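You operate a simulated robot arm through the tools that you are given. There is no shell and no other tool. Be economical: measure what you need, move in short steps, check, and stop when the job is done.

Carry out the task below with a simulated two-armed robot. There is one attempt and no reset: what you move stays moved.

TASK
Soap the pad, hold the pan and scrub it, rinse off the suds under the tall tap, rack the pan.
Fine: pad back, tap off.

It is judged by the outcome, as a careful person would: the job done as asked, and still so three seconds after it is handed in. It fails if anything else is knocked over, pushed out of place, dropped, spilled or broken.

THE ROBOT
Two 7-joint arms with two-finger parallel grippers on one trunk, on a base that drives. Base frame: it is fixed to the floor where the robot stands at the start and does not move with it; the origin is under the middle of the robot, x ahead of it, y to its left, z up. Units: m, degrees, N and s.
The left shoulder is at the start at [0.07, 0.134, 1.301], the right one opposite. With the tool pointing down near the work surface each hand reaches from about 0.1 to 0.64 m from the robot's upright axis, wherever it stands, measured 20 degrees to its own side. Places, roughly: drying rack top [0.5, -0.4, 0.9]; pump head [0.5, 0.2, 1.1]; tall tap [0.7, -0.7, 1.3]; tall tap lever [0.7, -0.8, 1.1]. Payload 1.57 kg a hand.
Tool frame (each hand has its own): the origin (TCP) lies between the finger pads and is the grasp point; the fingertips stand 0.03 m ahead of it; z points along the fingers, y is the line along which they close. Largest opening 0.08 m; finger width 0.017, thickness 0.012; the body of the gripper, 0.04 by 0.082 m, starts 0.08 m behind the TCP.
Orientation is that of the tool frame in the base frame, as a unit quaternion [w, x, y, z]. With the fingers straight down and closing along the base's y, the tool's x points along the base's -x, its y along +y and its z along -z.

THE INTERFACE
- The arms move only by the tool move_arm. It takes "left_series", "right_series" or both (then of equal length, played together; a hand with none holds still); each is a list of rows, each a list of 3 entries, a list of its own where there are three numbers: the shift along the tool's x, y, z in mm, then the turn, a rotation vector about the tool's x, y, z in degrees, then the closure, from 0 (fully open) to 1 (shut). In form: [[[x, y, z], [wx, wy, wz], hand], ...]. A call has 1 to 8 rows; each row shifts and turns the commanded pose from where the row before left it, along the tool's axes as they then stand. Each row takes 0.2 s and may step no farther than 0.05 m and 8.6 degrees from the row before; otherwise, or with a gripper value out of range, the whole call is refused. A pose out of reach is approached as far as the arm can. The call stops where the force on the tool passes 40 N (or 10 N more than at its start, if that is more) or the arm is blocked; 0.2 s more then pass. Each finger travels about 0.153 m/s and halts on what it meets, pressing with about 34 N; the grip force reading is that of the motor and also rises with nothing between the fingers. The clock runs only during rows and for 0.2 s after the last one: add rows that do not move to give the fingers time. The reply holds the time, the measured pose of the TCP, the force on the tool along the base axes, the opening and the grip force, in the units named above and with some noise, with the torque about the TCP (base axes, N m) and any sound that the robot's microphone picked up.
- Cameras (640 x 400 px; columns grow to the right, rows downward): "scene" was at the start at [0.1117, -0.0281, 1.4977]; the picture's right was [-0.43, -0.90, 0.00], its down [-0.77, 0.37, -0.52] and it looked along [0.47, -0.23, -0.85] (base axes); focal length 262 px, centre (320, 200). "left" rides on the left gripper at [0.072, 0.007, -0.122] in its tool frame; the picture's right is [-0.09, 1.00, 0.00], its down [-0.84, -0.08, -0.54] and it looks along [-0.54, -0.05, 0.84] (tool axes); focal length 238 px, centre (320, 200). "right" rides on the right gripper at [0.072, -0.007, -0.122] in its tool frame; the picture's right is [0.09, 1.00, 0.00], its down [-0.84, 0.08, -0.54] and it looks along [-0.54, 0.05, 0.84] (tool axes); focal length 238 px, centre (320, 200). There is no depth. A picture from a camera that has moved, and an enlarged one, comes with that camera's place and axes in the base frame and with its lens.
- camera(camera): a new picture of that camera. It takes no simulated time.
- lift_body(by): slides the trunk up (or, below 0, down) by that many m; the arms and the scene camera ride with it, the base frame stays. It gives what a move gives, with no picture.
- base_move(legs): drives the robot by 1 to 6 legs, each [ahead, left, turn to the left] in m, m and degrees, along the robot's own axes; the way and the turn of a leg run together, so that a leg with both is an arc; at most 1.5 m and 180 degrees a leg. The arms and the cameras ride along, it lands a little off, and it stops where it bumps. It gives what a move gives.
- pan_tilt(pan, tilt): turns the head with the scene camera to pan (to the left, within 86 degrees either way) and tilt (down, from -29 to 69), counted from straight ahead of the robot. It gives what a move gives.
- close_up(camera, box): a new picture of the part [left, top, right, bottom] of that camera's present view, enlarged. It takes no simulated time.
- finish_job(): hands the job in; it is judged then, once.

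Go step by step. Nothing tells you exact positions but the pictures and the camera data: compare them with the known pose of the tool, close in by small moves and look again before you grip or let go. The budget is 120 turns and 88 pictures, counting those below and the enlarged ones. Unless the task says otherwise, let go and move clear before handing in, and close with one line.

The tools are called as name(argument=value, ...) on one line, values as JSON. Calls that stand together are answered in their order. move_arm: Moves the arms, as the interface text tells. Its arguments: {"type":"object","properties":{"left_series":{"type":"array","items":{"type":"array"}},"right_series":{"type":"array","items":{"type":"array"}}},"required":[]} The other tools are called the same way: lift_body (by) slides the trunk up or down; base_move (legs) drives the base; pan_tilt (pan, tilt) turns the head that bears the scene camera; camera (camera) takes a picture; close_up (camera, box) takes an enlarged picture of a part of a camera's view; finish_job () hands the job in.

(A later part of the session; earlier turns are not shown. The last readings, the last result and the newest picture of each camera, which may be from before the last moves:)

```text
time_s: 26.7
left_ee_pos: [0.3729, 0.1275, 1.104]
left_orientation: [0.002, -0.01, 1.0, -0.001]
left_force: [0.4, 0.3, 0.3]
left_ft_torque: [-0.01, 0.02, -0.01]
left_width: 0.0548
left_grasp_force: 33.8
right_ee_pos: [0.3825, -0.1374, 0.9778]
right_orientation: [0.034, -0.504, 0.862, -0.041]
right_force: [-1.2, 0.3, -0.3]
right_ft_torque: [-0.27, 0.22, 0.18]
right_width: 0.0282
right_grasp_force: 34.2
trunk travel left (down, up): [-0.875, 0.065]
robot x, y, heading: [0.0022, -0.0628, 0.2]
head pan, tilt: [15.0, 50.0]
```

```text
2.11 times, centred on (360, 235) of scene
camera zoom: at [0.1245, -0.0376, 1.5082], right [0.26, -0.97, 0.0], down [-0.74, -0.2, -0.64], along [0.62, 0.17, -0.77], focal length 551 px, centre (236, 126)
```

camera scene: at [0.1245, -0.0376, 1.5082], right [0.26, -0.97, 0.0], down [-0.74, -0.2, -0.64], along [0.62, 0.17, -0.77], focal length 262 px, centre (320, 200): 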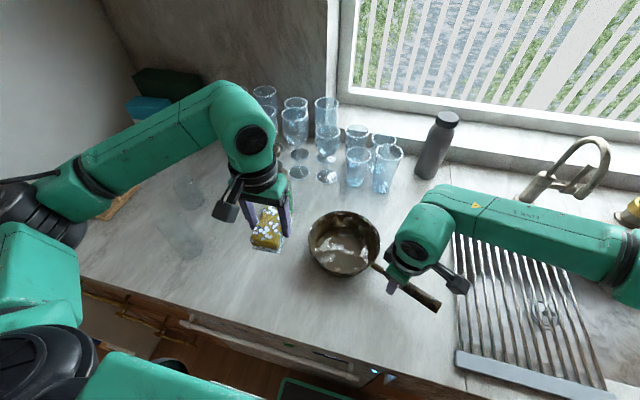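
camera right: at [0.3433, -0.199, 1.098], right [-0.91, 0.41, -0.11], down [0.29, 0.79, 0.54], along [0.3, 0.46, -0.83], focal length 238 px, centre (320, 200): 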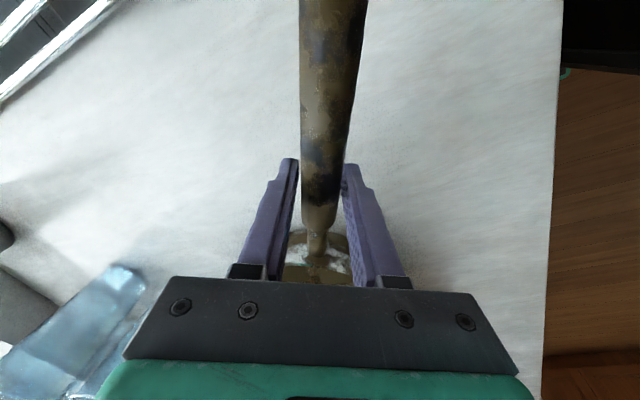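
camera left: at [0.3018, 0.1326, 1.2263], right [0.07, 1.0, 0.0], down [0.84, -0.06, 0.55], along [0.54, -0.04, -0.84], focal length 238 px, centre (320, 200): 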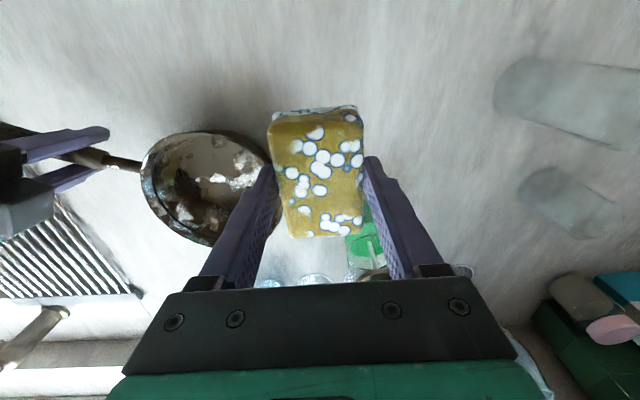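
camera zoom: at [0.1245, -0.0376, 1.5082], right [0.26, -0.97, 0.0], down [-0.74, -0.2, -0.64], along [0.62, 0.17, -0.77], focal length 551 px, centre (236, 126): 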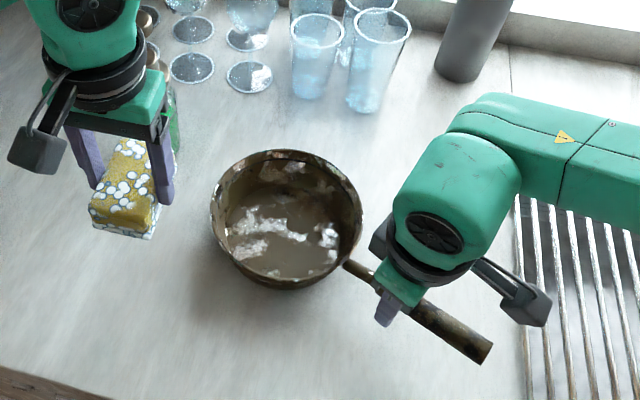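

move_arm(left_series=[[[0, -45, 0], [0, 0, 0], 0.6], [[-20, -40, 0], [0, 0, 0], 0.6], [[-24, -40, 0], [0, 0, 0], 0.6], [[-24, -10, 0], [0, 0, 0], 0.6], [[0, 0, 40], [0, 0, 0], 0.6], [[0, 0, 30], [0, 0, 0], 0.6], [[0, 0, 0], [0, 0, 0], 0.6]])

camera(camera="left")

close_up(camera="scene", box=[240, 140, 480, 330])

```text
time_s: 28.3
left_ee_pos: [0.4435, -0.0063, 1.0349]
left_orientation: [0.002, -0.009, 1.0, -0.002]
left_force: [-0.4, -0.4, -0.7]
left_ft_torque: [0.03, -0.01, 0.01]
left_width: 0.0548
left_grasp_force: 34.5
right_ee_pos: [0.3829, -0.1376, 0.9777]
right_orientation: [0.033, -0.504, 0.862, -0.041]
right_force: [-1.4, 0.8, -0.1]
right_ft_torque: [0.07, 0.08, 0.21]
right_width: 0.0281
right_grasp_force: 33.8
trunk travel left (down, up): [-0.875, 0.065]
robot x, y, heading: [-0.0025, -0.0599, -0.0]
head pan, tilt: [15.0, 50.0]
```

```text
53 pictures are left
camera left: at [0.3725, -0.0025, 1.1572], right [0.07, 1.0, 0.0], down [0.84, -0.06, 0.55], along [0.55, -0.04, -0.84], focal length 238 px, centre (320, 200)
```

left: 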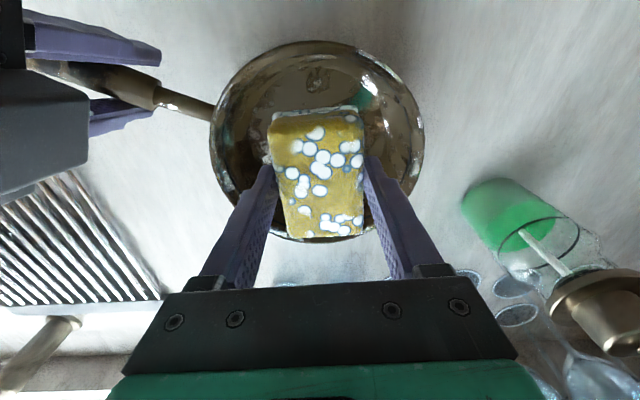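

```text
2.11 times, centred on (360, 235) of scene
camera zoom: at [0.1241, -0.038, 1.5083], right [0.26, -0.97, 0.0], down [-0.74, -0.2, -0.64], along [0.62, 0.17, -0.77], focal length 551 px, centre (236, 126)
```

zoom: 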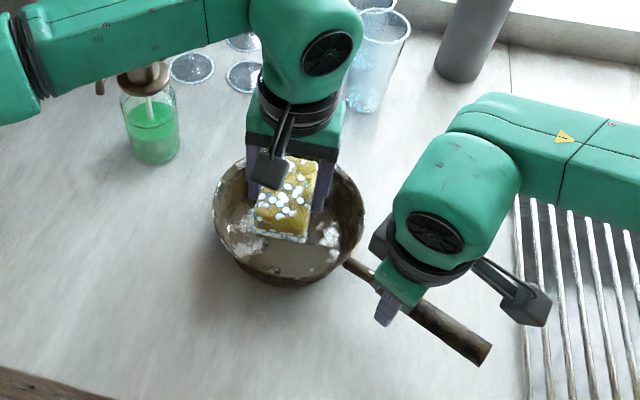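

The pad hangs over the pan and the pan centre is at (0.438, -0.009). I'll lower it towards the pan floor.

move_arm(left_series=[[[5, -3, 25], [0, 0, 0], 0.6], [[0, 0, 22], [0, 0, 0], 0.6], [[0, 0, 10], [0, 0, 0], 0.6], [[0, 0, 5], [0, 0, 0], 0.6], [[0, 0, 0], [0, 0, 0], 0.6]])

close_up(camera="scene", box=[280, 180, 420, 300])

```text
time_s: 29.5
left_ee_pos: [0.4389, -0.0096, 0.9726]
left_orientation: [0.003, -0.01, 1.0, -0.002]
left_force: [-0.4, 0.9, -0.6]
left_ft_torque: [0.01, 0.01, -0.02]
left_width: 0.055
left_grasp_force: 34.3
right_ee_pos: [0.3835, -0.1374, 0.9761]
right_orientation: [0.034, -0.504, 0.862, -0.041]
right_force: [-2.0, 0.5, 0.2]
right_ft_torque: [-0.03, 0.07, 0.34]
right_width: 0.0276
right_grasp_force: 34.3
trunk travel left (down, up): [-0.875, 0.065]
robot x, y, heading: [0.0018, -0.0576, 0.3]
head pan, tilt: [15.0, 50.0]
```

```text
3.33 times, centred on (350, 240) of scene
camera zoom: at [0.1242, -0.0379, 1.5083], right [0.26, -0.97, 0.0], down [-0.74, -0.2, -0.64], along [0.62, 0.17, -0.77], focal length 873 px, centre (220, 67)
```

zoom: 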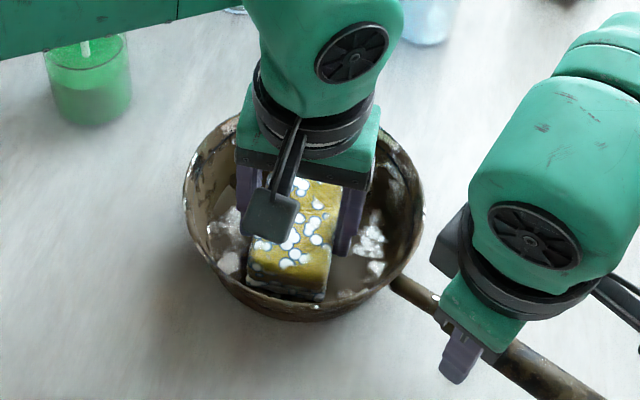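

There is no contact yet, so I'll continue down in millimetres.

move_arm(left_series=[[[0, 0, 3], [0, 0, 0], 0.6], [[0, 0, 2], [0, 0, 0], 0.6], [[0, 0, 2], [0, 0, 0], 0.6], [[0, 0, 0], [0, 0, 0], 0.6]])

```text
time_s: 30.5
left_ee_pos: [0.4382, -0.0119, 0.9687]
left_orientation: [0.005, -0.01, 1.0, -0.003]
left_force: [-2.3, 4.8, 10.9]
left_ft_torque: [0.39, 0.52, -0.08]
left_width: 0.0548
left_grasp_force: 33.8
right_ee_pos: [0.3818, -0.1373, 0.9785]
right_orientation: [0.035, -0.504, 0.862, -0.04]
right_force: [-1.3, -1.1, -0.1]
right_ft_torque: [0.87, -0.18, 0.19]
right_width: 0.0276
right_grasp_force: 34.2
trunk travel left (down, up): [-0.875, 0.065]
robot x, y, heading: [0.0032, -0.0588, -0.0]
head pan, tilt: [15.0, 50.0]
stopped in row 4 (left hand): the force on the tool passed its limit (the readings are from after the stop); the commanded pose is now the measured one
```

The pad is now pressed on the pan floor with about 11 N. I'll ease off a touch and scrub with small strokes.

move_arm(left_series=[[[0, 10, -1], [0, 0, 0], 0.6], [[0, -10, 0], [0, 0, 0], 0.6], [[0, -10, 0], [0, 0, 0], 0.6], [[8, 0, 0], [0, 0, 0], 0.6], [[0, 10, 0], [0, 0, 0], 0.6], [[0, 10, 0], [0, 0, 0], 0.6], [[-8, 0, 0], [0, 0, 0], 0.6], [[0, -10, 0], [0, 0, 0], 0.6]])

close_up(camera="left", box=[160, 0, 480, 200])

```text
time_s: 32.3
left_ee_pos: [0.4386, -0.0115, 0.9704]
left_orientation: [0.003, -0.01, 1.0, -0.003]
left_force: [-2.0, 4.6, 8.5]
left_ft_torque: [0.35, 0.2, -0.02]
left_width: 0.0546
left_grasp_force: 34.0
right_ee_pos: [0.3813, -0.1378, 0.9768]
right_orientation: [0.035, -0.505, 0.862, -0.041]
right_force: [-0.1, -1.5, 0.5]
right_ft_torque: [0.34, -0.12, 0.35]
right_width: 0.0277
right_grasp_force: 34.1
trunk travel left (down, up): [-0.875, 0.065]
robot x, y, heading: [0.0011, -0.0589, 0.2]
head pan, tilt: [15.0, 50.0]
```

```text
2.00 times, centred on (320, 100) of left
camera zoom: at [0.3671, -0.004, 1.0915], right [0.07, 1.0, 0.0], down [0.83, -0.06, 0.55], along [0.55, -0.04, -0.84], focal length 477 px, centre (320, 400)
```

zoom: 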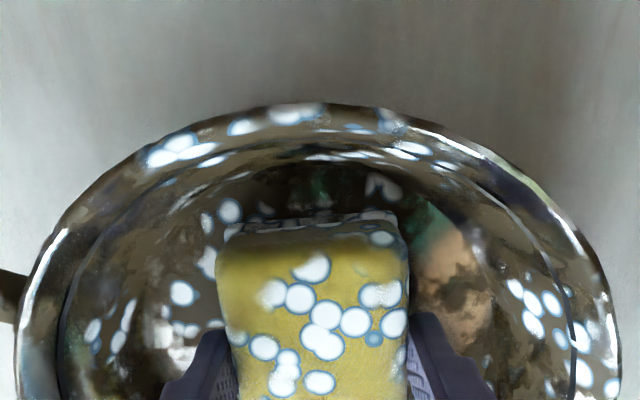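

Suds are forming in the pan, so scrubbing works. I'll scrub more, with wider strokes.

move_arm(left_series=[[[0, 16, 0], [0, 0, 0], 0.6], [[0, -16, 0], [0, 0, 0], 0.6], [[0, -16, 0], [0, 0, 0], 0.6], [[10, 4, 0], [0, 0, 0], 0.6], [[0, 24, 0], [0, 0, 0], 0.6], [[-20, 0, 0], [0, 0, 0], 0.6], [[0, -24, 0], [0, 0, 0], 0.6], [[10, 12, 0], [0, 0, 0], 0.6]])

move_arm(left_series=[[[0, 16, 0], [0, 0, 0], 0.6], [[0, -16, 0], [0, 0, 0], 0.6], [[0, -16, 0], [0, 0, 0], 0.6], [[10, 4, 0], [0, 0, 0], 0.6], [[0, 24, 0], [0, 0, 0], 0.6], [[-20, 0, 0], [0, 0, 0], 0.6], [[0, -24, 0], [0, 0, 0], 0.6], [[10, 12, 0], [0, 0, 0], 0.6]])

close_up(camera="left", box=[160, 0, 480, 200])

```text
time_s: 34.1
left_ee_pos: [0.438, -0.0109, 0.971]
left_orientation: [0.006, -0.01, 1.0, -0.004]
left_force: [0.9, 0.9, 1.8]
left_ft_torque: [0.06, 0.01, -0.02]
left_width: 0.0548
left_grasp_force: 33.9
right_ee_pos: [0.383, -0.1376, 0.9776]
right_orientation: [0.034, -0.504, 0.862, -0.042]
right_force: [-2.2, -1.2, 0.9]
right_ft_torque: [0.17, 0.17, 0.27]
right_width: 0.0278
right_grasp_force: 34.2
trunk travel left (down, up): [-0.875, 0.065]
robot x, y, heading: [-0.0002, -0.0559, 0.1]
head pan, tilt: [15.0, 50.0]
```

```text
time_s: 35.9
left_ee_pos: [0.4395, -0.0102, 0.9694]
left_orientation: [0.006, -0.009, 1.0, -0.004]
left_force: [0.8, -0.6, 2.3]
left_ft_torque: [0.02, 0.08, -0.01]
left_width: 0.0547
left_grasp_force: 34.2
right_ee_pos: [0.3811, -0.1378, 0.9773]
right_orientation: [0.035, -0.504, 0.862, -0.043]
right_force: [-1.2, -0.6, 0.1]
right_ft_torque: [0.55, -0.07, 0.27]
right_width: 0.0279
right_grasp_force: 34.3
trunk travel left (down, up): [-0.875, 0.065]
robot x, y, heading: [-0.0026, -0.0549, 0.0]
head pan, tilt: [15.0, 50.0]
```

```text
2.00 times, centred on (320, 100) of left
camera zoom: at [0.3672, -0.0046, 1.0916], right [0.07, 1.0, -0.01], down [0.83, -0.06, 0.55], along [0.55, -0.05, -0.83], focal length 477 px, centre (320, 400)
```

zoom: 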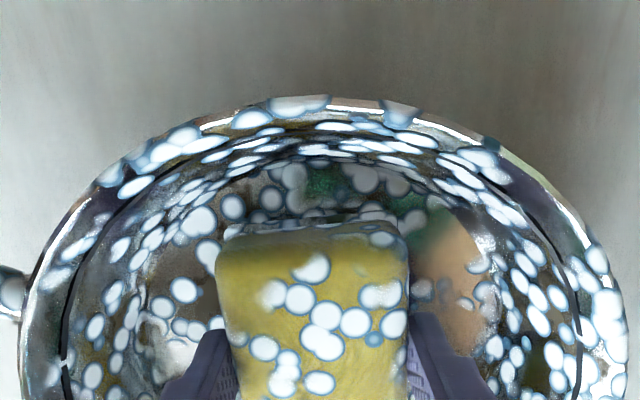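

The suds are spreading. I'll press slightly more and carry on.

move_arm(left_series=[[[0, 16, 1], [0, 0, 0], 0.6], [[0, -16, 0], [0, 0, 0], 0.6], [[0, -16, 0], [0, 0, 0], 0.6], [[10, 4, 0], [0, 0, 0], 0.6], [[0, 24, 0], [0, 0, 0], 0.6], [[-20, 0, 0], [0, 0, 0], 0.6], [[0, -24, 0], [0, 0, 0], 0.6], [[10, 12, 0], [0, 0, 0], 0.6]])

move_arm(left_series=[[[0, 16, 0], [0, 0, 0], 0.6], [[0, -16, 0], [0, 0, 0], 0.6], [[0, -16, 0], [0, 0, 0], 0.6], [[10, 4, 0], [0, 0, 0], 0.6], [[0, 24, 0], [0, 0, 0], 0.6], [[-20, 0, 0], [0, 0, 0], 0.6], [[0, -24, 0], [0, 0, 0], 0.6], [[10, 12, 0], [0, 0, 0], 0.6]])

move_arm(left_series=[[[0, 16, 0], [0, 0, 0], 0.6], [[0, -16, 0], [0, 0, 0], 0.6], [[0, -16, 0], [0, 0, 0], 0.6], [[10, 4, 0], [0, 0, 0], 0.6], [[0, 24, 0], [0, 0, 0], 0.6], [[-20, 0, 0], [0, 0, 0], 0.6], [[0, -24, 0], [0, 0, 0], 0.6], [[10, 12, 0], [0, 0, 0], 0.6]])

close_up(camera="left", box=[160, 0, 480, 200])

```text
time_s: 37.7
left_ee_pos: [0.4395, -0.0123, 0.9698]
left_orientation: [0.006, -0.008, 1.0, -0.004]
left_force: [4.0, -5.0, 14.5]
left_ft_torque: [0.1, 0.02, -0.06]
left_width: 0.0547
left_grasp_force: 34.2
right_ee_pos: [0.3799, -0.1388, 0.9771]
right_orientation: [0.034, -0.504, 0.862, -0.042]
right_force: [-2.4, 4.1, -0.1]
right_ft_torque: [0.4, 0.23, 0.56]
right_width: 0.0277
right_grasp_force: 34.2
trunk travel left (down, up): [-0.875, 0.065]
robot x, y, heading: [-0.0044, -0.0586, -0.2]
head pan, tilt: [15.0, 50.0]
```

```text
time_s: 39.5
left_ee_pos: [0.4371, -0.0116, 0.969]
left_orientation: [0.005, -0.01, 1.0, -0.004]
left_force: [1.9, -1.8, 6.1]
left_ft_torque: [0.05, -0.05, -0.04]
left_width: 0.0546
left_grasp_force: 33.9
right_ee_pos: [0.3816, -0.1381, 0.9781]
right_orientation: [0.034, -0.503, 0.862, -0.042]
right_force: [-5.5, -1.4, -0.9]
right_ft_torque: [0.53, 0.26, 0.66]
right_width: 0.0281
right_grasp_force: 33.7
trunk travel left (down, up): [-0.875, 0.065]
robot x, y, heading: [-0.0009, -0.0608, 0.0]
head pan, tilt: [15.0, 50.0]
```

```text
time_s: 41.3
left_ee_pos: [0.4389, -0.0113, 0.9694]
left_orientation: [0.007, -0.01, 1.0, -0.004]
left_force: [1.9, -2.0, 7.0]
left_ft_torque: [0.11, -0.05, -0.04]
left_width: 0.0545
left_grasp_force: 34.0
right_ee_pos: [0.3811, -0.1384, 0.9779]
right_orientation: [0.034, -0.503, 0.862, -0.041]
right_force: [-4.9, -0.7, -0.3]
right_ft_torque: [0.52, 0.2, 0.62]
right_width: 0.028
right_grasp_force: 34.3
trunk travel left (down, up): [-0.875, 0.065]
robot x, y, heading: [0.0009, -0.06, 0.1]
head pan, tilt: [15.0, 50.0]
```

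```text
2.00 times, centred on (320, 100) of left
camera zoom: at [0.3666, -0.0054, 1.091], right [0.07, 1.0, -0.01], down [0.83, -0.06, 0.55], along [0.55, -0.05, -0.83], focal length 477 px, centre (320, 400)
```

zoom: 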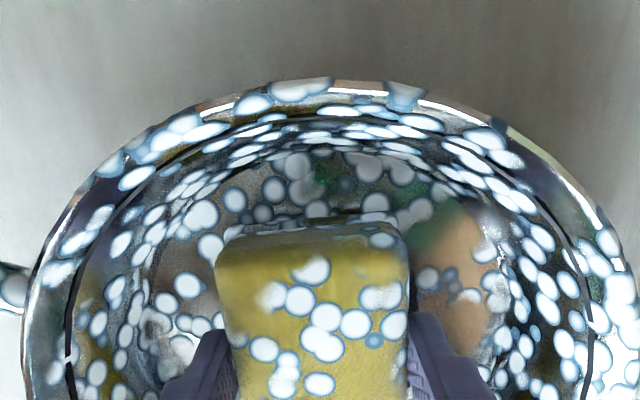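

The pan looks well soaped. I'll lift the pad out and inspect the whole inside.

move_arm(left_series=[[[0, 0, -30], [0, 0, 0], 0.6], [[0, 0, -45], [0, 0, 0], 0.6], [[0, 0, -45], [0, 0, 0], 0.6], [[0, 45, 0], [0, 0, 0], 0.6], [[0, 45, 0], [0, 0, 0], 0.6], [[20, 40, 0], [0, 0, 0], 0.6], [[0, 0, 0], [0, 0, 0], 0.6]])

close_up(camera="scene", box=[260, 160, 480, 330])

camera(camera="left")

```text
time_s: 42.9
left_ee_pos: [0.4144, 0.1186, 1.0885]
left_orientation: [0.004, -0.01, 1.0, -0.004]
left_force: [-0.3, 0.8, -0.9]
left_ft_torque: [0.02, -0.02, -0.01]
left_width: 0.0548
left_grasp_force: 33.8
right_ee_pos: [0.3804, -0.1383, 0.9763]
right_orientation: [0.035, -0.505, 0.861, -0.041]
right_force: [-3.2, 0.6, 2.4]
right_ft_torque: [0.14, -0.17, 0.4]
right_width: 0.0277
right_grasp_force: 34.3
trunk travel left (down, up): [-0.875, 0.065]
robot x, y, heading: [-0.0003, -0.0568, 0.2]
head pan, tilt: [15.0, 50.0]
```

```text
2.35 times, centred on (370, 245) of scene
camera zoom: at [0.123, -0.0385, 1.5084], right [0.26, -0.97, 0.0], down [-0.74, -0.2, -0.64], along [0.62, 0.17, -0.77], focal length 616 px, centre (202, 94)
```

zoom: 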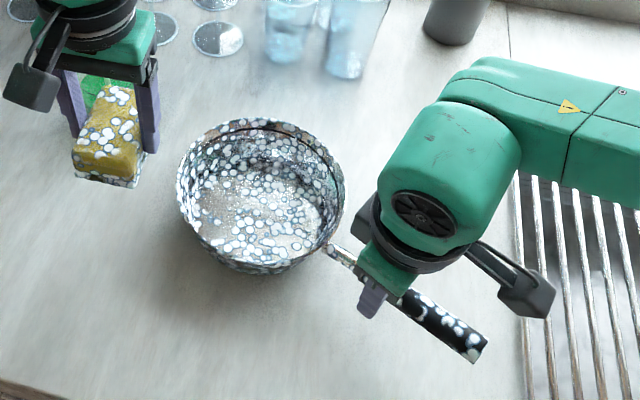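

```text
46 pictures are left
camera left: at [0.3429, 0.1247, 1.2097], right [0.07, 1.0, -0.01], down [0.83, -0.06, 0.55], along [0.55, -0.05, -0.83], focal length 238 px, centre (320, 200)
```

left: 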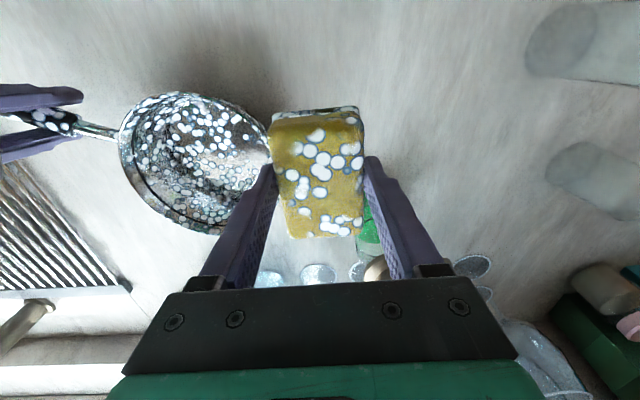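

The pan is free of dirt and covered in suds. I'll put the pad back next, turning the hand first as when I picked it up.

move_arm(left_series=[[[20, 0, 0], [0, 0, -8.5], 0.6], [[0, 0, 0], [0, 0, -8.5], 0.6], [[0, 0, 0], [0, 0, -8.5], 0.6], [[0, 0, 0], [0, 0, -8.5], 0.6], [[0, 0, 0], [0, 0, -8.5], 0.6], [[0, 0, 0], [0, 0, -8.5], 0.6], [[0, 0, 0], [0, 0, -8.5], 0.6], [[0, 0, 0], [0, 0, -8.5], 0.6]])

move_arm(left_series=[[[0, 0, 0], [0, 0, -8.5], 0.6], [[0, 0, 0], [0, 0, -8.5], 0.6], [[-30, 0, 0], [0, 0, 0], 0.6], [[-30, 0, 0], [0, 0, 0], 0.6], [[0, 0, 0], [0, 0, 0], 0.6]])

camera(camera="left")

```text
time_s: 44.7
left_ee_pos: [0.3957, 0.1195, 1.088]
left_orientation: [0.001, -0.568, 0.823, -0.006]
left_force: [0.2, -0.3, -0.3]
left_ft_torque: [0.0, 0.03, 0.0]
left_width: 0.0544
left_grasp_force: 33.7
right_ee_pos: [0.3811, -0.1377, 0.9754]
right_orientation: [0.034, -0.504, 0.862, -0.041]
right_force: [-2.8, 0.0, 0.5]
right_ft_torque: [-0.06, 0.12, 0.27]
right_width: 0.0275
right_grasp_force: 33.8
trunk travel left (down, up): [-0.875, 0.065]
robot x, y, heading: [-0.0003, -0.0587, -0.0]
head pan, tilt: [15.0, 50.0]
```

```text
time_s: 45.9
left_ee_pos: [0.4022, 0.1788, 1.0877]
left_orientation: [0.001, -0.683, 0.731, -0.006]
left_force: [-0.3, -1.3, -0.2]
left_ft_torque: [0.02, 0.0, -0.01]
left_width: 0.0545
left_grasp_force: 34.7
right_ee_pos: [0.3823, -0.1381, 0.9763]
right_orientation: [0.034, -0.505, 0.862, -0.04]
right_force: [-0.2, -0.4, 1.1]
right_ft_torque: [-0.13, -0.02, 0.11]
right_width: 0.0276
right_grasp_force: 34.4
trunk travel left (down, up): [-0.875, 0.065]
robot x, y, heading: [0.0035, -0.0578, 0.2]
head pan, tilt: [15.0, 50.0]
```

```text
45 pictures are left
camera left: at [0.39, 0.1084, 1.2099], right [-0.99, 0.16, -0.01], down [0.13, 0.83, 0.54], along [0.09, 0.53, -0.84], focal length 238 px, centre (320, 200)
```

left: 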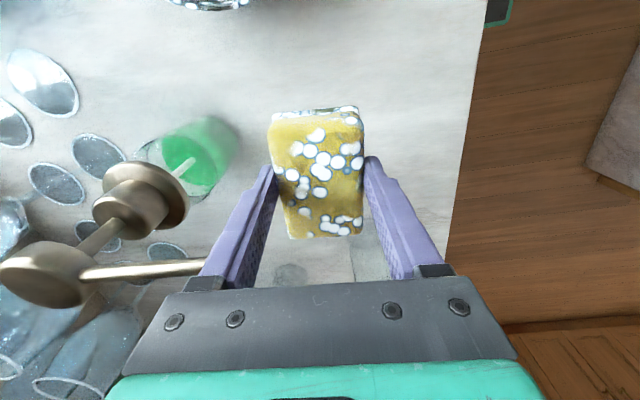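

The pad is at (0.402, 0.179) and clear of the spout. I'll lower it to the counter and let go.

move_arm(left_series=[[[0, 0, 45], [0, 0, 0], 0.6], [[0, 0, 45], [0, 0, 0], 0.6], [[0, 0, 30], [0, 0, 0], 0.6], [[0, 0, 3], [0, 0, 0], 0.6], [[0, 0, 0], [0, 0, 0], 0.15], [[0, 0, 0], [0, 0, 0], 0.15], [[0, 0, -40], [0, 0, 0], 0.15], [[0, 0, -20], [0, 0, 0], 0.5]])

camera(camera="left")

```text
time_s: 47.7
left_ee_pos: [0.4004, 0.1784, 1.0232]
left_orientation: [0.001, -0.683, 0.731, -0.006]
left_force: [0.5, 0.2, 0.5]
left_ft_torque: [-0.04, -0.02, 0.03]
left_width: 0.0399
left_grasp_force: 0.2
right_ee_pos: [0.3821, -0.1397, 0.9767]
right_orientation: [0.034, -0.504, 0.862, -0.041]
right_force: [-1.2, 0.8, 2.7]
right_ft_torque: [-0.01, 0.01, 0.08]
right_width: 0.0277
right_grasp_force: 33.5
trunk travel left (down, up): [-0.875, 0.065]
robot x, y, heading: [0.0024, -0.0572, 0.3]
head pan, tilt: [15.0, 50.0]
```

```text
44 pictures are left
camera left: at [0.3889, 0.1084, 1.1466], right [-0.99, 0.16, -0.01], down [0.13, 0.83, 0.54], along [0.09, 0.53, -0.84], focal length 238 px, centre (320, 200)
```

left: 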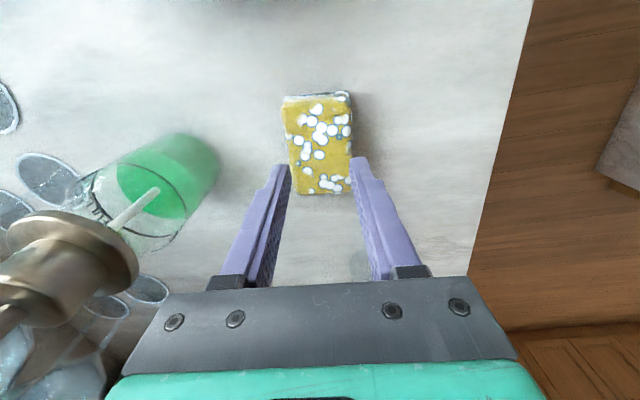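

The pad is down. I'll close the fingers behind it and nudge it forward about 4 cm to its original spot.

move_arm(left_series=[[[0, 48, 0], [0, 0, 0], 1], [[0, 4, 30], [0, 0, 0], 1], [[0, 0, 26], [0, 0, 0], 1], [[0, -18, 0], [0, 0, 0], 1], [[0, -14, 0], [0, 0, 0], 1], [[0, -14, 0], [0, 0, 0], 1], [[0, -9, 0], [0, 0, 0], 1], [[0, 0, 0], [0, 0, 0], 1]])

camera(camera="left")

```text
time_s: 49.5
left_ee_pos: [0.4041, 0.1783, 0.9684]
left_orientation: [0.001, -0.683, 0.731, -0.007]
left_force: [-0.1, 0.6, -0.3]
left_ft_torque: [-0.01, -0.01, 0.03]
left_width: 0.0
left_grasp_force: 21.2
right_ee_pos: [0.382, -0.1388, 0.9769]
right_orientation: [0.035, -0.504, 0.862, -0.041]
right_force: [-2.5, -1.5, 0.5]
right_ft_torque: [-0.17, 0.16, 0.11]
right_width: 0.0277
right_grasp_force: 33.9
trunk travel left (down, up): [-0.875, 0.065]
robot x, y, heading: [-0.002, -0.0575, -0.1]
head pan, tilt: [15.0, 50.0]
```

```text
43 pictures are left
camera left: at [0.393, 0.1073, 1.0907], right [-0.99, 0.16, -0.01], down [0.13, 0.83, 0.54], along [0.09, 0.53, -0.84], focal length 238 px, centre (320, 200)
```

left: 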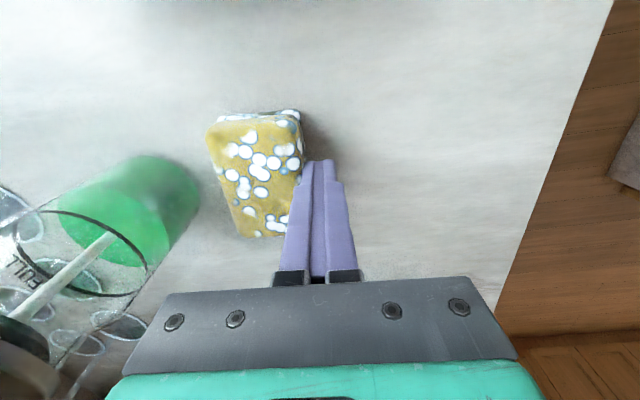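

The pad is back within about a centimetre. I'll take the left hand clear and lift the pan slowly to see that the grip holds.

move_arm(left_series=[[[0, 25, 0], [0, 0, 0], 1], [[0, 0, -45], [0, 0, 0], 1], [[0, 0, -45], [0, 0, 0], 1], [[0, 0, -45], [0, 0, 8.5], 1], [[0, 0, 0], [0, 0, 8.5], 1], [[0, 0, 0], [0, 0, 8.5], 1], [[0, 0, 0], [0, 0, 8.5], 1], [[0, 0, 0], [0, 0, 8.5], 1]])

move_arm(right_series=[[[0, 0, -5], [0, 0, 0], 1], [[0, 0, -10], [0, 0, 0], 1], [[0, 0, -20], [0, 0, 0], 1], [[0, 0, -20], [0, 0, 0], 1], [[0, 0, 0], [0, 0, 0], 1]])

camera(camera="scene")

```text
time_s: 51.3
left_ee_pos: [0.3786, 0.1807, 1.1019]
left_orientation: [0.003, -0.37, 0.929, -0.005]
left_force: [0.1, 0.0, 0.1]
left_ft_torque: [-0.02, -0.01, 0.01]
left_width: 0.0
left_grasp_force: 20.9
right_ee_pos: [0.3827, -0.1385, 0.977]
right_orientation: [0.035, -0.504, 0.862, -0.04]
right_force: [-1.4, -0.5, 0.8]
right_ft_torque: [-0.03, 0.02, 0.04]
right_width: 0.0277
right_grasp_force: 34.0
trunk travel left (down, up): [-0.875, 0.065]
robot x, y, heading: [-0.0023, -0.0606, 0.2]
head pan, tilt: [15.0, 50.0]
```

```text
time_s: 52.5
left_ee_pos: [0.3799, 0.1813, 1.1021]
left_orientation: [0.002, -0.371, 0.928, -0.006]
left_force: [-0.2, -1.4, 1.0]
left_ft_torque: [-0.02, 0.01, 0.01]
left_width: 0.0
left_grasp_force: 21.6
right_ee_pos: [0.3773, -0.1364, 1.0314]
right_orientation: [0.034, -0.504, 0.862, -0.041]
right_force: [0.6, -0.4, -8.2]
right_ft_torque: [-0.67, 0.39, -0.03]
right_width: 0.0276
right_grasp_force: 34.4
trunk travel left (down, up): [-0.875, 0.065]
robot x, y, heading: [0.0019, -0.0575, 0.5]
head pan, tilt: [15.0, 50.0]
```

```text
42 pictures are left
camera scene: at [0.1253, -0.0378, 1.5082], right [0.26, -0.97, 0.0], down [-0.74, -0.2, -0.64], along [0.62, 0.17, -0.77], focal length 262 px, centre (320, 200)
```

scene: 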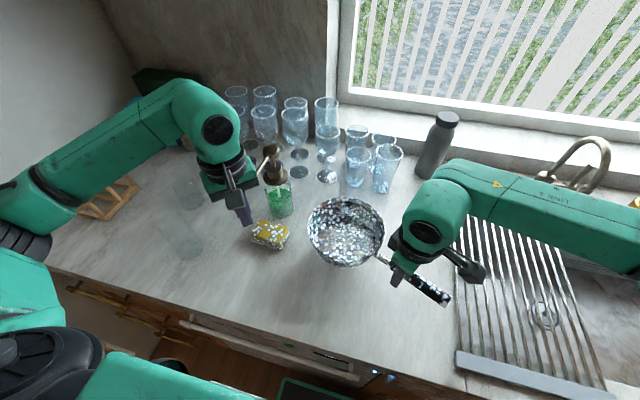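

The grip holds the pan level (about 0.8 kg). I'll raise it and turn the right hand so the handle points back at the robot and the pan lies ahead of the hand. That keeps it out of the way while the left hand works the tap.

move_arm(right_series=[[[0, 0, -40], [0, 0, 0], 1], [[10, 0, -30], [0, 0, 8], 1], [[10, 0, 0], [0, 0, 8], 1], [[10, 0, 0], [0, 0, 8], 1], [[10, 0, 0], [0, 0, 8], 1], [[0, -20, 0], [0, 0, 8], 1], [[0, -25, 0], [0, 0, 8], 1], [[0, -25, 0], [0, 0, 8], 1]], left_series=[[[0, 0, -20], [0, 0, 8], 1], [[0, 0, -20], [0, 0, 8], 1], [[0, 0, 0], [0, 0, 8], 1], [[0, 0, 0], [0, 0, 8], 1], [[0, 0, 0], [0, 0, 8], 1], [[0, 0, 0], [0, 0, 0], 1], [[0, 0, 0], [0, 0, 0], 1], [[0, 0, 0], [0, 0, 0], 1]])

camera(camera="right")

```text
time_s: 54.3
left_ee_pos: [0.3789, 0.1802, 1.1425]
left_orientation: [0.004, -0.032, 0.999, -0.003]
left_force: [0.3, -0.2, -0.6]
left_ft_torque: [0.0, -0.05, -0.01]
left_width: 0.0
left_grasp_force: 21.4
right_ee_pos: [0.3678, -0.2297, 1.105]
right_orientation: [0.048, -0.039, 0.998, -0.02]
right_force: [-0.6, -0.4, -7.4]
right_ft_torque: [-0.03, 0.81, 0.0]
right_width: 0.0275
right_grasp_force: 34.1
trunk travel left (down, up): [-0.875, 0.065]
robot x, y, heading: [0.001, -0.0604, -0.2]
head pan, tilt: [15.0, 50.0]
```

```text
41 pictures are left
camera right: at [0.2867, -0.2385, 1.2191], right [-0.17, 0.98, -0.05], down [0.77, 0.16, 0.62], along [0.61, 0.06, -0.79], focal length 238 px, centre (320, 200)
```

right: 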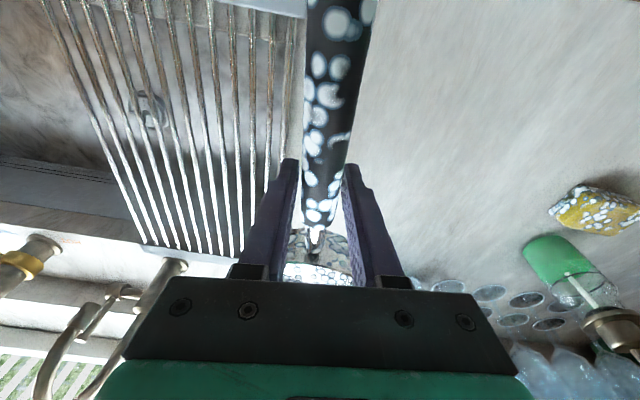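

I'll pull the pan closer and then drive right towards the sink.

move_arm(right_series=[[[45, -15, 0], [0, 0, 0], 1], [[45, -15, 0], [0, 0, 0], 1], [[0, 0, 0], [0, 0, 0], 1]])

base_move(legs=[[0, -0.8, 0]])

pan_tilt(pan=5, tilt=35)

camera(camera="scene")

```text
time_s: 55.1
left_ee_pos: [0.3811, 0.1806, 1.1411]
left_orientation: [0.004, -0.031, 0.999, -0.004]
left_force: [0.7, 0.3, 0.0]
left_ft_torque: [-0.01, 0.03, 0.0]
left_width: 0.0
left_grasp_force: 20.8
right_ee_pos: [0.2846, -0.2651, 1.0962]
right_orientation: [0.048, -0.041, 0.998, -0.021]
right_force: [0.1, -0.2, -7.6]
right_ft_torque: [-0.05, 0.8, -0.02]
right_width: 0.0277
right_grasp_force: 33.4
trunk travel left (down, up): [-0.875, 0.065]
robot x, y, heading: [-0.0, -0.0569, 0.2]
head pan, tilt: [15.0, 50.0]
```

```text
time_s: 59.4
left_ee_pos: [0.381, -0.6222, 1.1418]
left_orientation: [0.005, -0.032, 0.999, -0.004]
left_force: [-0.6, 0.4, 0.2]
left_ft_torque: [-0.02, -0.01, -0.01]
left_width: 0.0
left_grasp_force: 21.1
right_ee_pos: [0.2837, -1.0679, 1.0976]
right_orientation: [0.049, -0.039, 0.998, -0.021]
right_force: [-0.3, 0.6, -7.3]
right_ft_torque: [-0.1, 0.78, -0.02]
right_width: 0.0277
right_grasp_force: 33.8
trunk travel left (down, up): [-0.875, 0.065]
robot x, y, heading: [0.0011, -0.8605, -0.0]
head pan, tilt: [15.0, 50.0]
```

```text
time_s: 60.2
left_ee_pos: [0.3799, -0.6219, 1.1422]
left_orientation: [0.004, -0.031, 1.0, -0.004]
left_force: [-0.1, -0.5, 0.0]
left_ft_torque: [0.0, -0.02, -0.01]
left_width: 0.0
left_grasp_force: 21.5
right_ee_pos: [0.284, -1.0678, 1.0975]
right_orientation: [0.048, -0.04, 0.998, -0.02]
right_force: [0.8, -0.4, -7.5]
right_ft_torque: [-0.06, 0.78, 0.01]
right_width: 0.0277
right_grasp_force: 33.7
trunk travel left (down, up): [-0.875, 0.065]
robot x, y, heading: [0.0014, -0.8646, -0.1]
head pan, tilt: [5.0, 35.0]
```

```text
40 pictures are left
camera scene: at [0.1392, -0.8537, 1.5299], right [0.09, -1.0, 0.0], down [-0.57, -0.05, -0.82], along [0.81, 0.07, -0.57], focal length 262 px, centre (320, 200)
```

scene: 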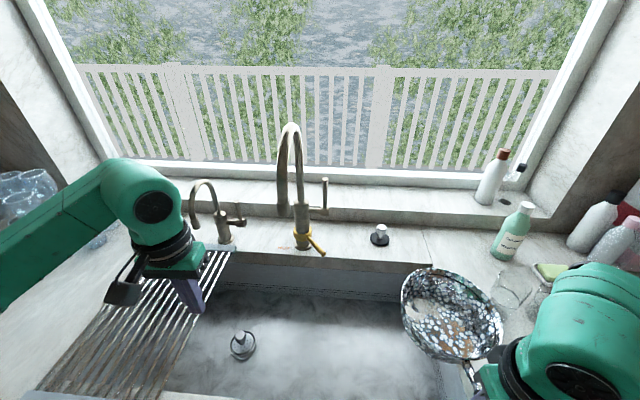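

This is a good view. I'll zoom in on the tall tap and its two handles.

close_up(camera="scene", box=[240, 110, 380, 270])

```text
2.50 times, centred on (310, 190) of scene
camera zoom: at [0.1392, -0.8537, 1.5299], right [0.09, -1.0, 0.0], down [-0.57, -0.05, -0.82], along [0.81, 0.07, -0.57], focal length 654 px, centre (345, 225)
```

zoom: 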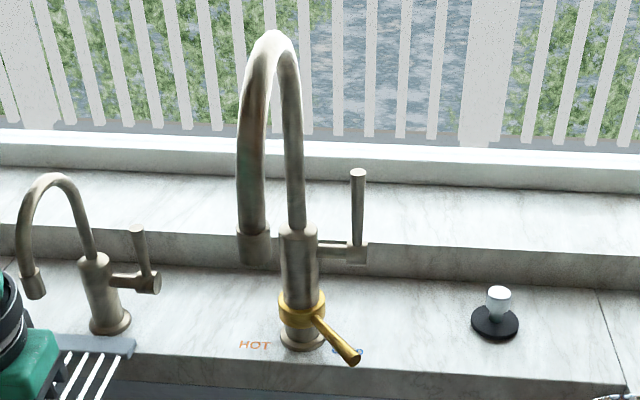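

The lever is a vertical stick at about (0.74, -0.816), z 1.05 to 1.18, on the right side of the tall tap. The spout outlet is at about (0.545, -0.745, 1.205), and the brass ring below is the temperature setting, which I'll leave alone. I'll drive a little further right so the left arm reaches the lever straight on, and pitch that hand forward.

base_move(legs=[[0, -0.16, 0]])

move_arm(left_series=[[[0, 0, -30], [0, -8.5, 0], 0.5], [[0, 0, -30], [0, -8.5, 0], 0.5], [[0, 0, -20], [0, -8.5, 0], 0.5], [[0, 0, 0], [0, -8.5, 0], 0.5], [[0, 0, 0], [0, -8.5, 0], 0.5], [[0, 0, 0], [0, -8.5, 0], 0.5], [[0, 0, 0], [0, 0, 0], 0.5]])

camera(camera="left")

```text
time_s: 61.6
left_ee_pos: [0.381, -0.779, 1.1417]
left_orientation: [0.004, -0.031, 1.0, -0.005]
left_force: [0.0, 0.4, 0.4]
left_ft_torque: [-0.02, 0.01, 0.0]
left_width: 0.0001
left_grasp_force: 21.5
right_ee_pos: [0.2842, -1.2259, 1.0979]
right_orientation: [0.048, -0.04, 0.998, -0.022]
right_force: [-0.7, 0.7, -6.8]
right_ft_torque: [-0.11, 0.75, 0.0]
right_width: 0.0275
right_grasp_force: 34.0
trunk travel left (down, up): [-0.875, 0.065]
robot x, y, heading: [0.0012, -1.019, 0.1]
head pan, tilt: [5.0, 35.0]
```

```text
time_s: 63.2
left_ee_pos: [0.3929, -0.7784, 1.2288]
left_orientation: [0.432, -0.028, 0.901, 0.009]
left_force: [0.7, -0.6, 0.0]
left_ft_torque: [-0.02, 0.03, 0.0]
left_width: 0.04
left_grasp_force: 0.0
left hand out of reach, approached as far as the arm can: row 6
right_ee_pos: [0.2832, -1.2285, 1.0965]
right_orientation: [0.048, -0.04, 0.998, -0.019]
right_force: [1.0, -0.2, -7.6]
right_ft_torque: [-0.09, 0.79, 0.0]
right_width: 0.0274
right_grasp_force: 33.8
trunk travel left (down, up): [-0.875, 0.065]
robot x, y, heading: [-0.0003, -1.0238, 0.2]
head pan, tilt: [5.0, 35.0]
```

```text
38 pictures are left
camera left: at [0.2547, -0.7804, 1.2487], right [0.0, 1.0, 0.06], down [0.1, -0.06, 0.99], along [0.99, 0.01, -0.1], focal length 238 px, centre (320, 200)
```

left: 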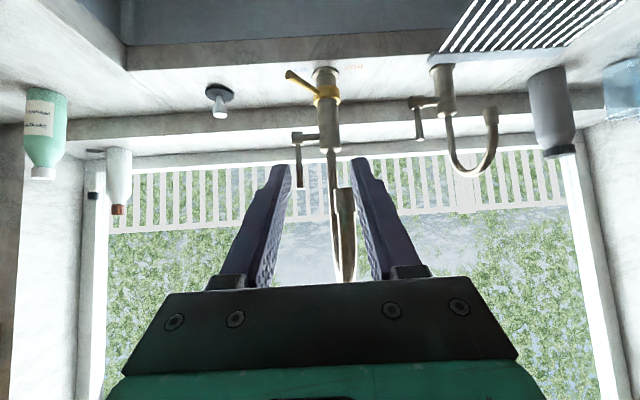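

The left camera confirms the lever stick at y -0.819 with its top near z 1.17. I'll bring the hand in along the right side of the spout, yawed slightly, and stop about 10 cm short.

move_arm(left_series=[[[0, -47, 0], [-4.7, 0, -3.8], 0.5], [[-16, -6, 40], [0, 0, 0], 0.5], [[-16, -6, 40], [0, 0, 0], 0.5], [[-16, -6, 40], [0, 0, 0], 0.5], [[-16, -6, 40], [0, 0, 0], 0.5], [[-16, -6, 40], [0, 0, 0], 0.5], [[0, 0, 0], [0, 0, 0], 0.5]])

camera(camera="left")

camera(camera="scene")

```text
time_s: 64.8
left_ee_pos: [0.6062, -0.819, 1.1661]
left_orientation: [0.434, -0.077, 0.897, 0.032]
left_force: [-0.1, -0.1, 0.3]
left_ft_torque: [0.03, 0.02, 0.01]
left_width: 0.0399
left_grasp_force: 0.1
right_ee_pos: [0.2827, -1.2284, 1.0967]
right_orientation: [0.048, -0.041, 0.998, -0.02]
right_force: [0.2, -0.6, -7.6]
right_ft_torque: [-0.04, 0.78, -0.03]
right_width: 0.0277
right_grasp_force: 33.9
trunk travel left (down, up): [-0.875, 0.065]
robot x, y, heading: [0.0029, -1.0224, 0.1]
head pan, tilt: [5.0, 35.0]
```

```text
37 pictures are left
camera left: at [0.466, -0.8352, 1.1868], right [-0.11, 0.99, 0.06], down [0.11, -0.05, 0.99], along [0.99, 0.12, -0.1], focal length 238 px, centre (320, 200)
```

left: 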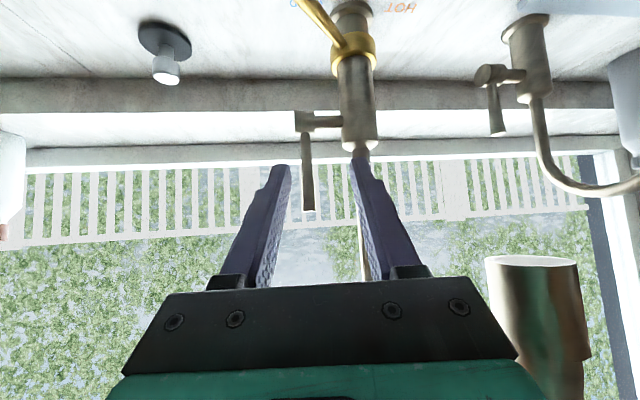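

```text
36 pictures are left
camera scene: at [0.1381, -1.0126, 1.5301], right [0.09, -1.0, 0.0], down [-0.57, -0.05, -0.82], along [0.82, 0.07, -0.57], focal length 262 px, centre (320, 200)
```

scene: 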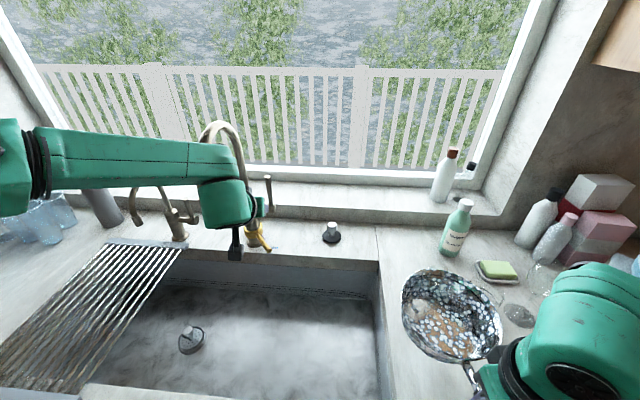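

The left forearm would strike the spout if I went on, because its elbow sticks out left. The lever suits the right arm, so I'll back out, rest the pan on the rack, open the tap with the right hand, then take the pan again.

move_arm(left_series=[[[16, 6, -40], [0, 0, 0], 0.5], [[16, 6, -40], [0, 0, 0], 0.5], [[16, 6, -40], [0, 0, 0], 0.5], [[16, 6, -40], [0, 0, 0], 0.5], [[16, 6, -40], [0, 0, 0], 0.5], [[0, 0, 0], [0, 8.5, 0], 0.5], [[0, 0, 0], [0, 8.5, 0], 0.5]])

move_arm(left_series=[[[0, 0, 0], [0, 8.5, 0], 0.5], [[0, 0, 0], [0, 8.5, 0], 0.5], [[0, 0, 0], [0, 8.5, 0], 0.5], [[0, 0, 0], [0, 5, 0], 0.5], [[0, 0, 0], [0, 0, 0], 0.5]])

base_move(legs=[[0, 0.78, 0]])

pan_tilt(pan=-20, tilt=50)

camera(camera="scene")

```text
time_s: 66.4
left_ee_pos: [0.397, -0.8233, 1.228]
left_orientation: [0.292, -0.081, 0.953, 0.021]
left_force: [1.1, -0.9, -0.1]
left_ft_torque: [0.02, 0.04, -0.03]
left_width: 0.04
left_grasp_force: 0.1
right_ee_pos: [0.2862, -1.2283, 1.0957]
right_orientation: [0.047, -0.041, 0.998, -0.02]
right_force: [0.5, 0.6, -7.2]
right_ft_torque: [-0.08, 0.78, -0.01]
right_width: 0.0278
right_grasp_force: 33.8
trunk travel left (down, up): [-0.875, 0.065]
robot x, y, heading: [0.0, -1.0199, 0.3]
head pan, tilt: [5.0, 35.0]
```

```text
time_s: 67.6
left_ee_pos: [0.3952, -0.8228, 1.2285]
left_orientation: [0.033, -0.083, 0.996, -0.001]
left_force: [0.2, -0.4, 0.8]
left_ft_torque: [0.0, 0.04, 0.0]
left_width: 0.0397
left_grasp_force: 0.0
right_ee_pos: [0.2828, -1.227, 1.097]
right_orientation: [0.048, -0.041, 0.998, -0.02]
right_force: [0.9, -0.1, -8.1]
right_ft_torque: [-0.09, 0.77, 0.01]
right_width: 0.0278
right_grasp_force: 34.2
trunk travel left (down, up): [-0.875, 0.065]
robot x, y, heading: [0.0013, -1.0218, 0.1]
head pan, tilt: [5.0, 35.0]
```

```text
time_s: 71.8
left_ee_pos: [0.3943, -0.0439, 1.2292]
left_orientation: [0.034, -0.084, 0.996, 0.0]
left_force: [-0.1, 0.8, -0.1]
left_ft_torque: [0.04, 0.02, 0.0]
left_width: 0.0399
left_grasp_force: 0.0
right_ee_pos: [0.283, -0.4484, 1.0966]
right_orientation: [0.049, -0.041, 0.998, -0.019]
right_force: [-1.0, -0.4, -7.1]
right_ft_torque: [-0.03, 0.77, 0.04]
right_width: 0.0276
right_grasp_force: 34.4
trunk travel left (down, up): [-0.875, 0.065]
robot x, y, heading: [-0.0027, -0.2423, 0.3]
head pan, tilt: [5.0, 35.0]
```

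```text
time_s: 72.7
left_ee_pos: [0.3963, -0.0415, 1.2288]
left_orientation: [0.034, -0.085, 0.996, -0.002]
left_force: [-0.2, 0.5, -1.1]
left_ft_torque: [-0.02, 0.0, -0.01]
left_width: 0.0401
left_grasp_force: 0.1
right_ee_pos: [0.2824, -0.4466, 1.0973]
right_orientation: [0.048, -0.041, 0.998, -0.021]
right_force: [0.0, -0.3, -7.3]
right_ft_torque: [-0.06, 0.75, -0.02]
right_width: 0.0277
right_grasp_force: 34.1
trunk travel left (down, up): [-0.875, 0.065]
robot x, y, heading: [-0.0031, -0.2406, 0.2]
head pan, tilt: [-20.0, 50.0]
```

```text
35 pictures are left
camera scene: at [0.123, -0.2656, 1.5083], right [-0.34, -0.94, 0.0], down [-0.72, 0.26, -0.64], along [0.6, -0.22, -0.77], focal length 262 px, centre (320, 200)
```

scene: 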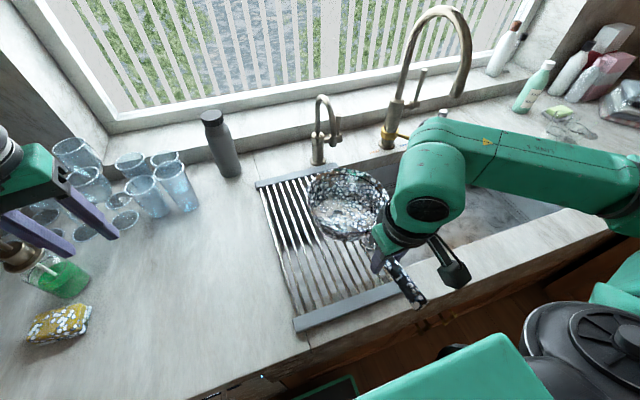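

The pan hangs over the rack (rack x 0.28 to 0.70, y -0.27 to -0.53). I'll move it to the middle of the rack and lower most of the way.

move_arm(right_series=[[[-34, 8, 3], [0, 0, 0], 1], [[-34, 7, 3], [0, 0, 0], 1], [[-34, 7, 3], [0, 0, 0], 1], [[4, 2, 40], [0, 0, 0], 1], [[4, 2, 40], [0, 0, 0], 1], [[1, 1, 10], [0, 0, 0], 1], [[0, 0, 0], [0, 0, 0], 1]])

camera(camera="scene")

```text
time_s: 74.3
left_ee_pos: [0.3949, -0.042, 1.2288]
left_orientation: [0.034, -0.085, 0.996, -0.002]
left_force: [0.0, 0.4, 1.0]
left_ft_torque: [0.02, -0.02, 0.0]
left_width: 0.0399
left_grasp_force: 0.1
right_ee_pos: [0.3811, -0.4159, 1.0067]
right_orientation: [0.047, -0.041, 0.998, -0.02]
right_force: [0.7, -0.5, -7.5]
right_ft_torque: [-0.07, 0.78, -0.01]
right_width: 0.0279
right_grasp_force: 34.3
trunk travel left (down, up): [-0.875, 0.065]
robot x, y, heading: [-0.0002, -0.2376, 0.1]
head pan, tilt: [-20.0, 50.0]
```

```text
34 pictures are left
camera scene: at [0.123, -0.266, 1.5082], right [-0.34, -0.94, 0.0], down [-0.72, 0.26, -0.64], along [0.6, -0.22, -0.77], focal length 262 px, centre (320, 200)
```

scene: 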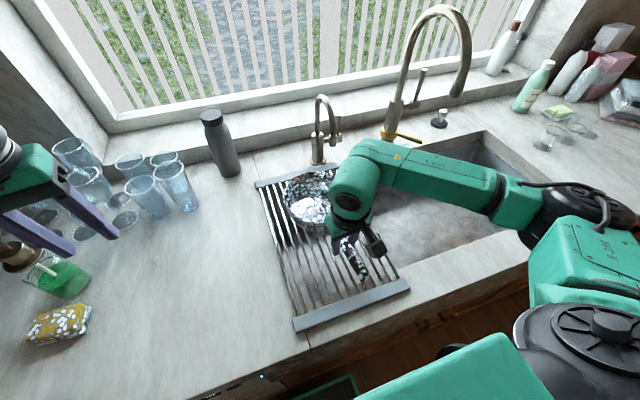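

The pan is over the middle of the rack, so I'll lower it by millimetres until the rack carries it.

move_arm(right_series=[[[0.5, 0, 6], [0, 0, 0], 1], [[0.5, 0, 5], [0, 0, 0], 1], [[0, 0, 4], [0, 0, 0], 1], [[0, 0, 0], [0, 0, 0], 1]])

```text
time_s: 75.3
left_ee_pos: [0.3952, -0.0417, 1.2286]
left_orientation: [0.034, -0.084, 0.996, -0.002]
left_force: [-1.0, -0.7, -0.9]
left_ft_torque: [0.0, -0.02, 0.02]
left_width: 0.04
left_grasp_force: 0.1
right_ee_pos: [0.3815, -0.4166, 0.9909]
right_orientation: [0.048, -0.041, 0.998, -0.02]
right_force: [-0.1, 0.0, -7.9]
right_ft_torque: [-0.09, 0.81, 0.03]
right_width: 0.0276
right_grasp_force: 34.4
trunk travel left (down, up): [-0.875, 0.065]
robot x, y, heading: [-0.0015, -0.24, 0.4]
head pan, tilt: [-20.0, 50.0]
```

move_arm(right_series=[[[0.3, 0, 4], [0, 0, 0], 1], [[0.3, 0, 4], [0, 0, 0], 1], [[0, 0, 0], [0, 0, 0], 1]])

```text
time_s: 76.1
left_ee_pos: [0.3924, -0.0396, 1.2294]
left_orientation: [0.034, -0.084, 0.996, -0.003]
left_force: [-1.1, 0.2, -0.7]
left_ft_torque: [0.02, 0.02, 0.0]
left_width: 0.0402
left_grasp_force: 0.0
right_ee_pos: [0.3819, -0.4149, 0.9855]
right_orientation: [0.052, -0.042, 0.998, -0.02]
right_force: [0.5, 1.6, 7.6]
right_ft_torque: [-0.15, -0.65, 0.17]
right_width: 0.0274
right_grasp_force: 34.1
trunk travel left (down, up): [-0.875, 0.065]
robot x, y, heading: [0.0002, -0.2439, 0.2]
head pan, tilt: [-20.0, 50.0]
```

The rack carries the pan now. I'll ease up 1 mm, open and lift the hand away.

move_arm(right_series=[[[0, 0, -1], [0, 0, 0], 1], [[0, 0, 0], [0, 0, 0], 0.3], [[0, 0, 0], [0, 0, 0], 0], [[0, 0, -20], [0, 0, 0], 0], [[0, 0, -45], [0, 0, 0], 0], [[0, 0, -45], [0, 0, 0], 0], [[30, 0, -30], [0, 0, 0], 0], [[0, 0, 0], [0, 0, 0], 0]])

camera(camera="right")

```text
time_s: 77.9
left_ee_pos: [0.3947, -0.0431, 1.2289]
left_orientation: [0.035, -0.085, 0.996, -0.002]
left_force: [-0.3, -0.2, -0.3]
left_ft_torque: [0.02, 0.0, -0.02]
left_width: 0.04
left_grasp_force: 0.0
right_ee_pos: [0.3373, -0.415, 1.12]
right_orientation: [0.049, -0.04, 0.998, -0.019]
right_force: [0.2, -0.7, 0.1]
right_ft_torque: [-0.02, 0.0, -0.01]
right_width: 0.08
right_grasp_force: 0.1
trunk travel left (down, up): [-0.875, 0.065]
robot x, y, heading: [0.0041, -0.2408, 0.1]
head pan, tilt: [-20.0, 50.0]
```

```text
33 pictures are left
camera right: at [0.257, -0.4224, 1.2351], right [-0.17, 0.98, -0.05], down [0.77, 0.17, 0.62], along [0.61, 0.06, -0.79], focal length 238 px, centre (320, 200)
```

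right: 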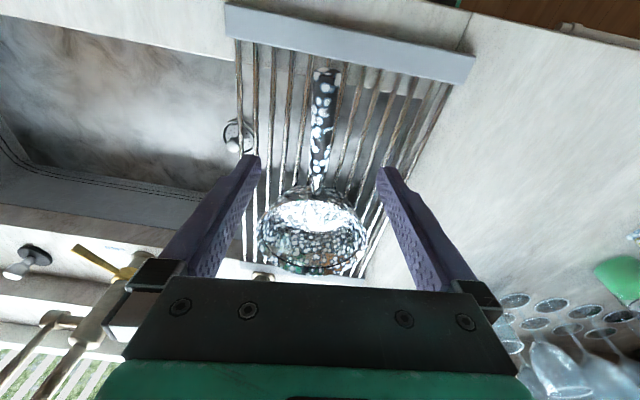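

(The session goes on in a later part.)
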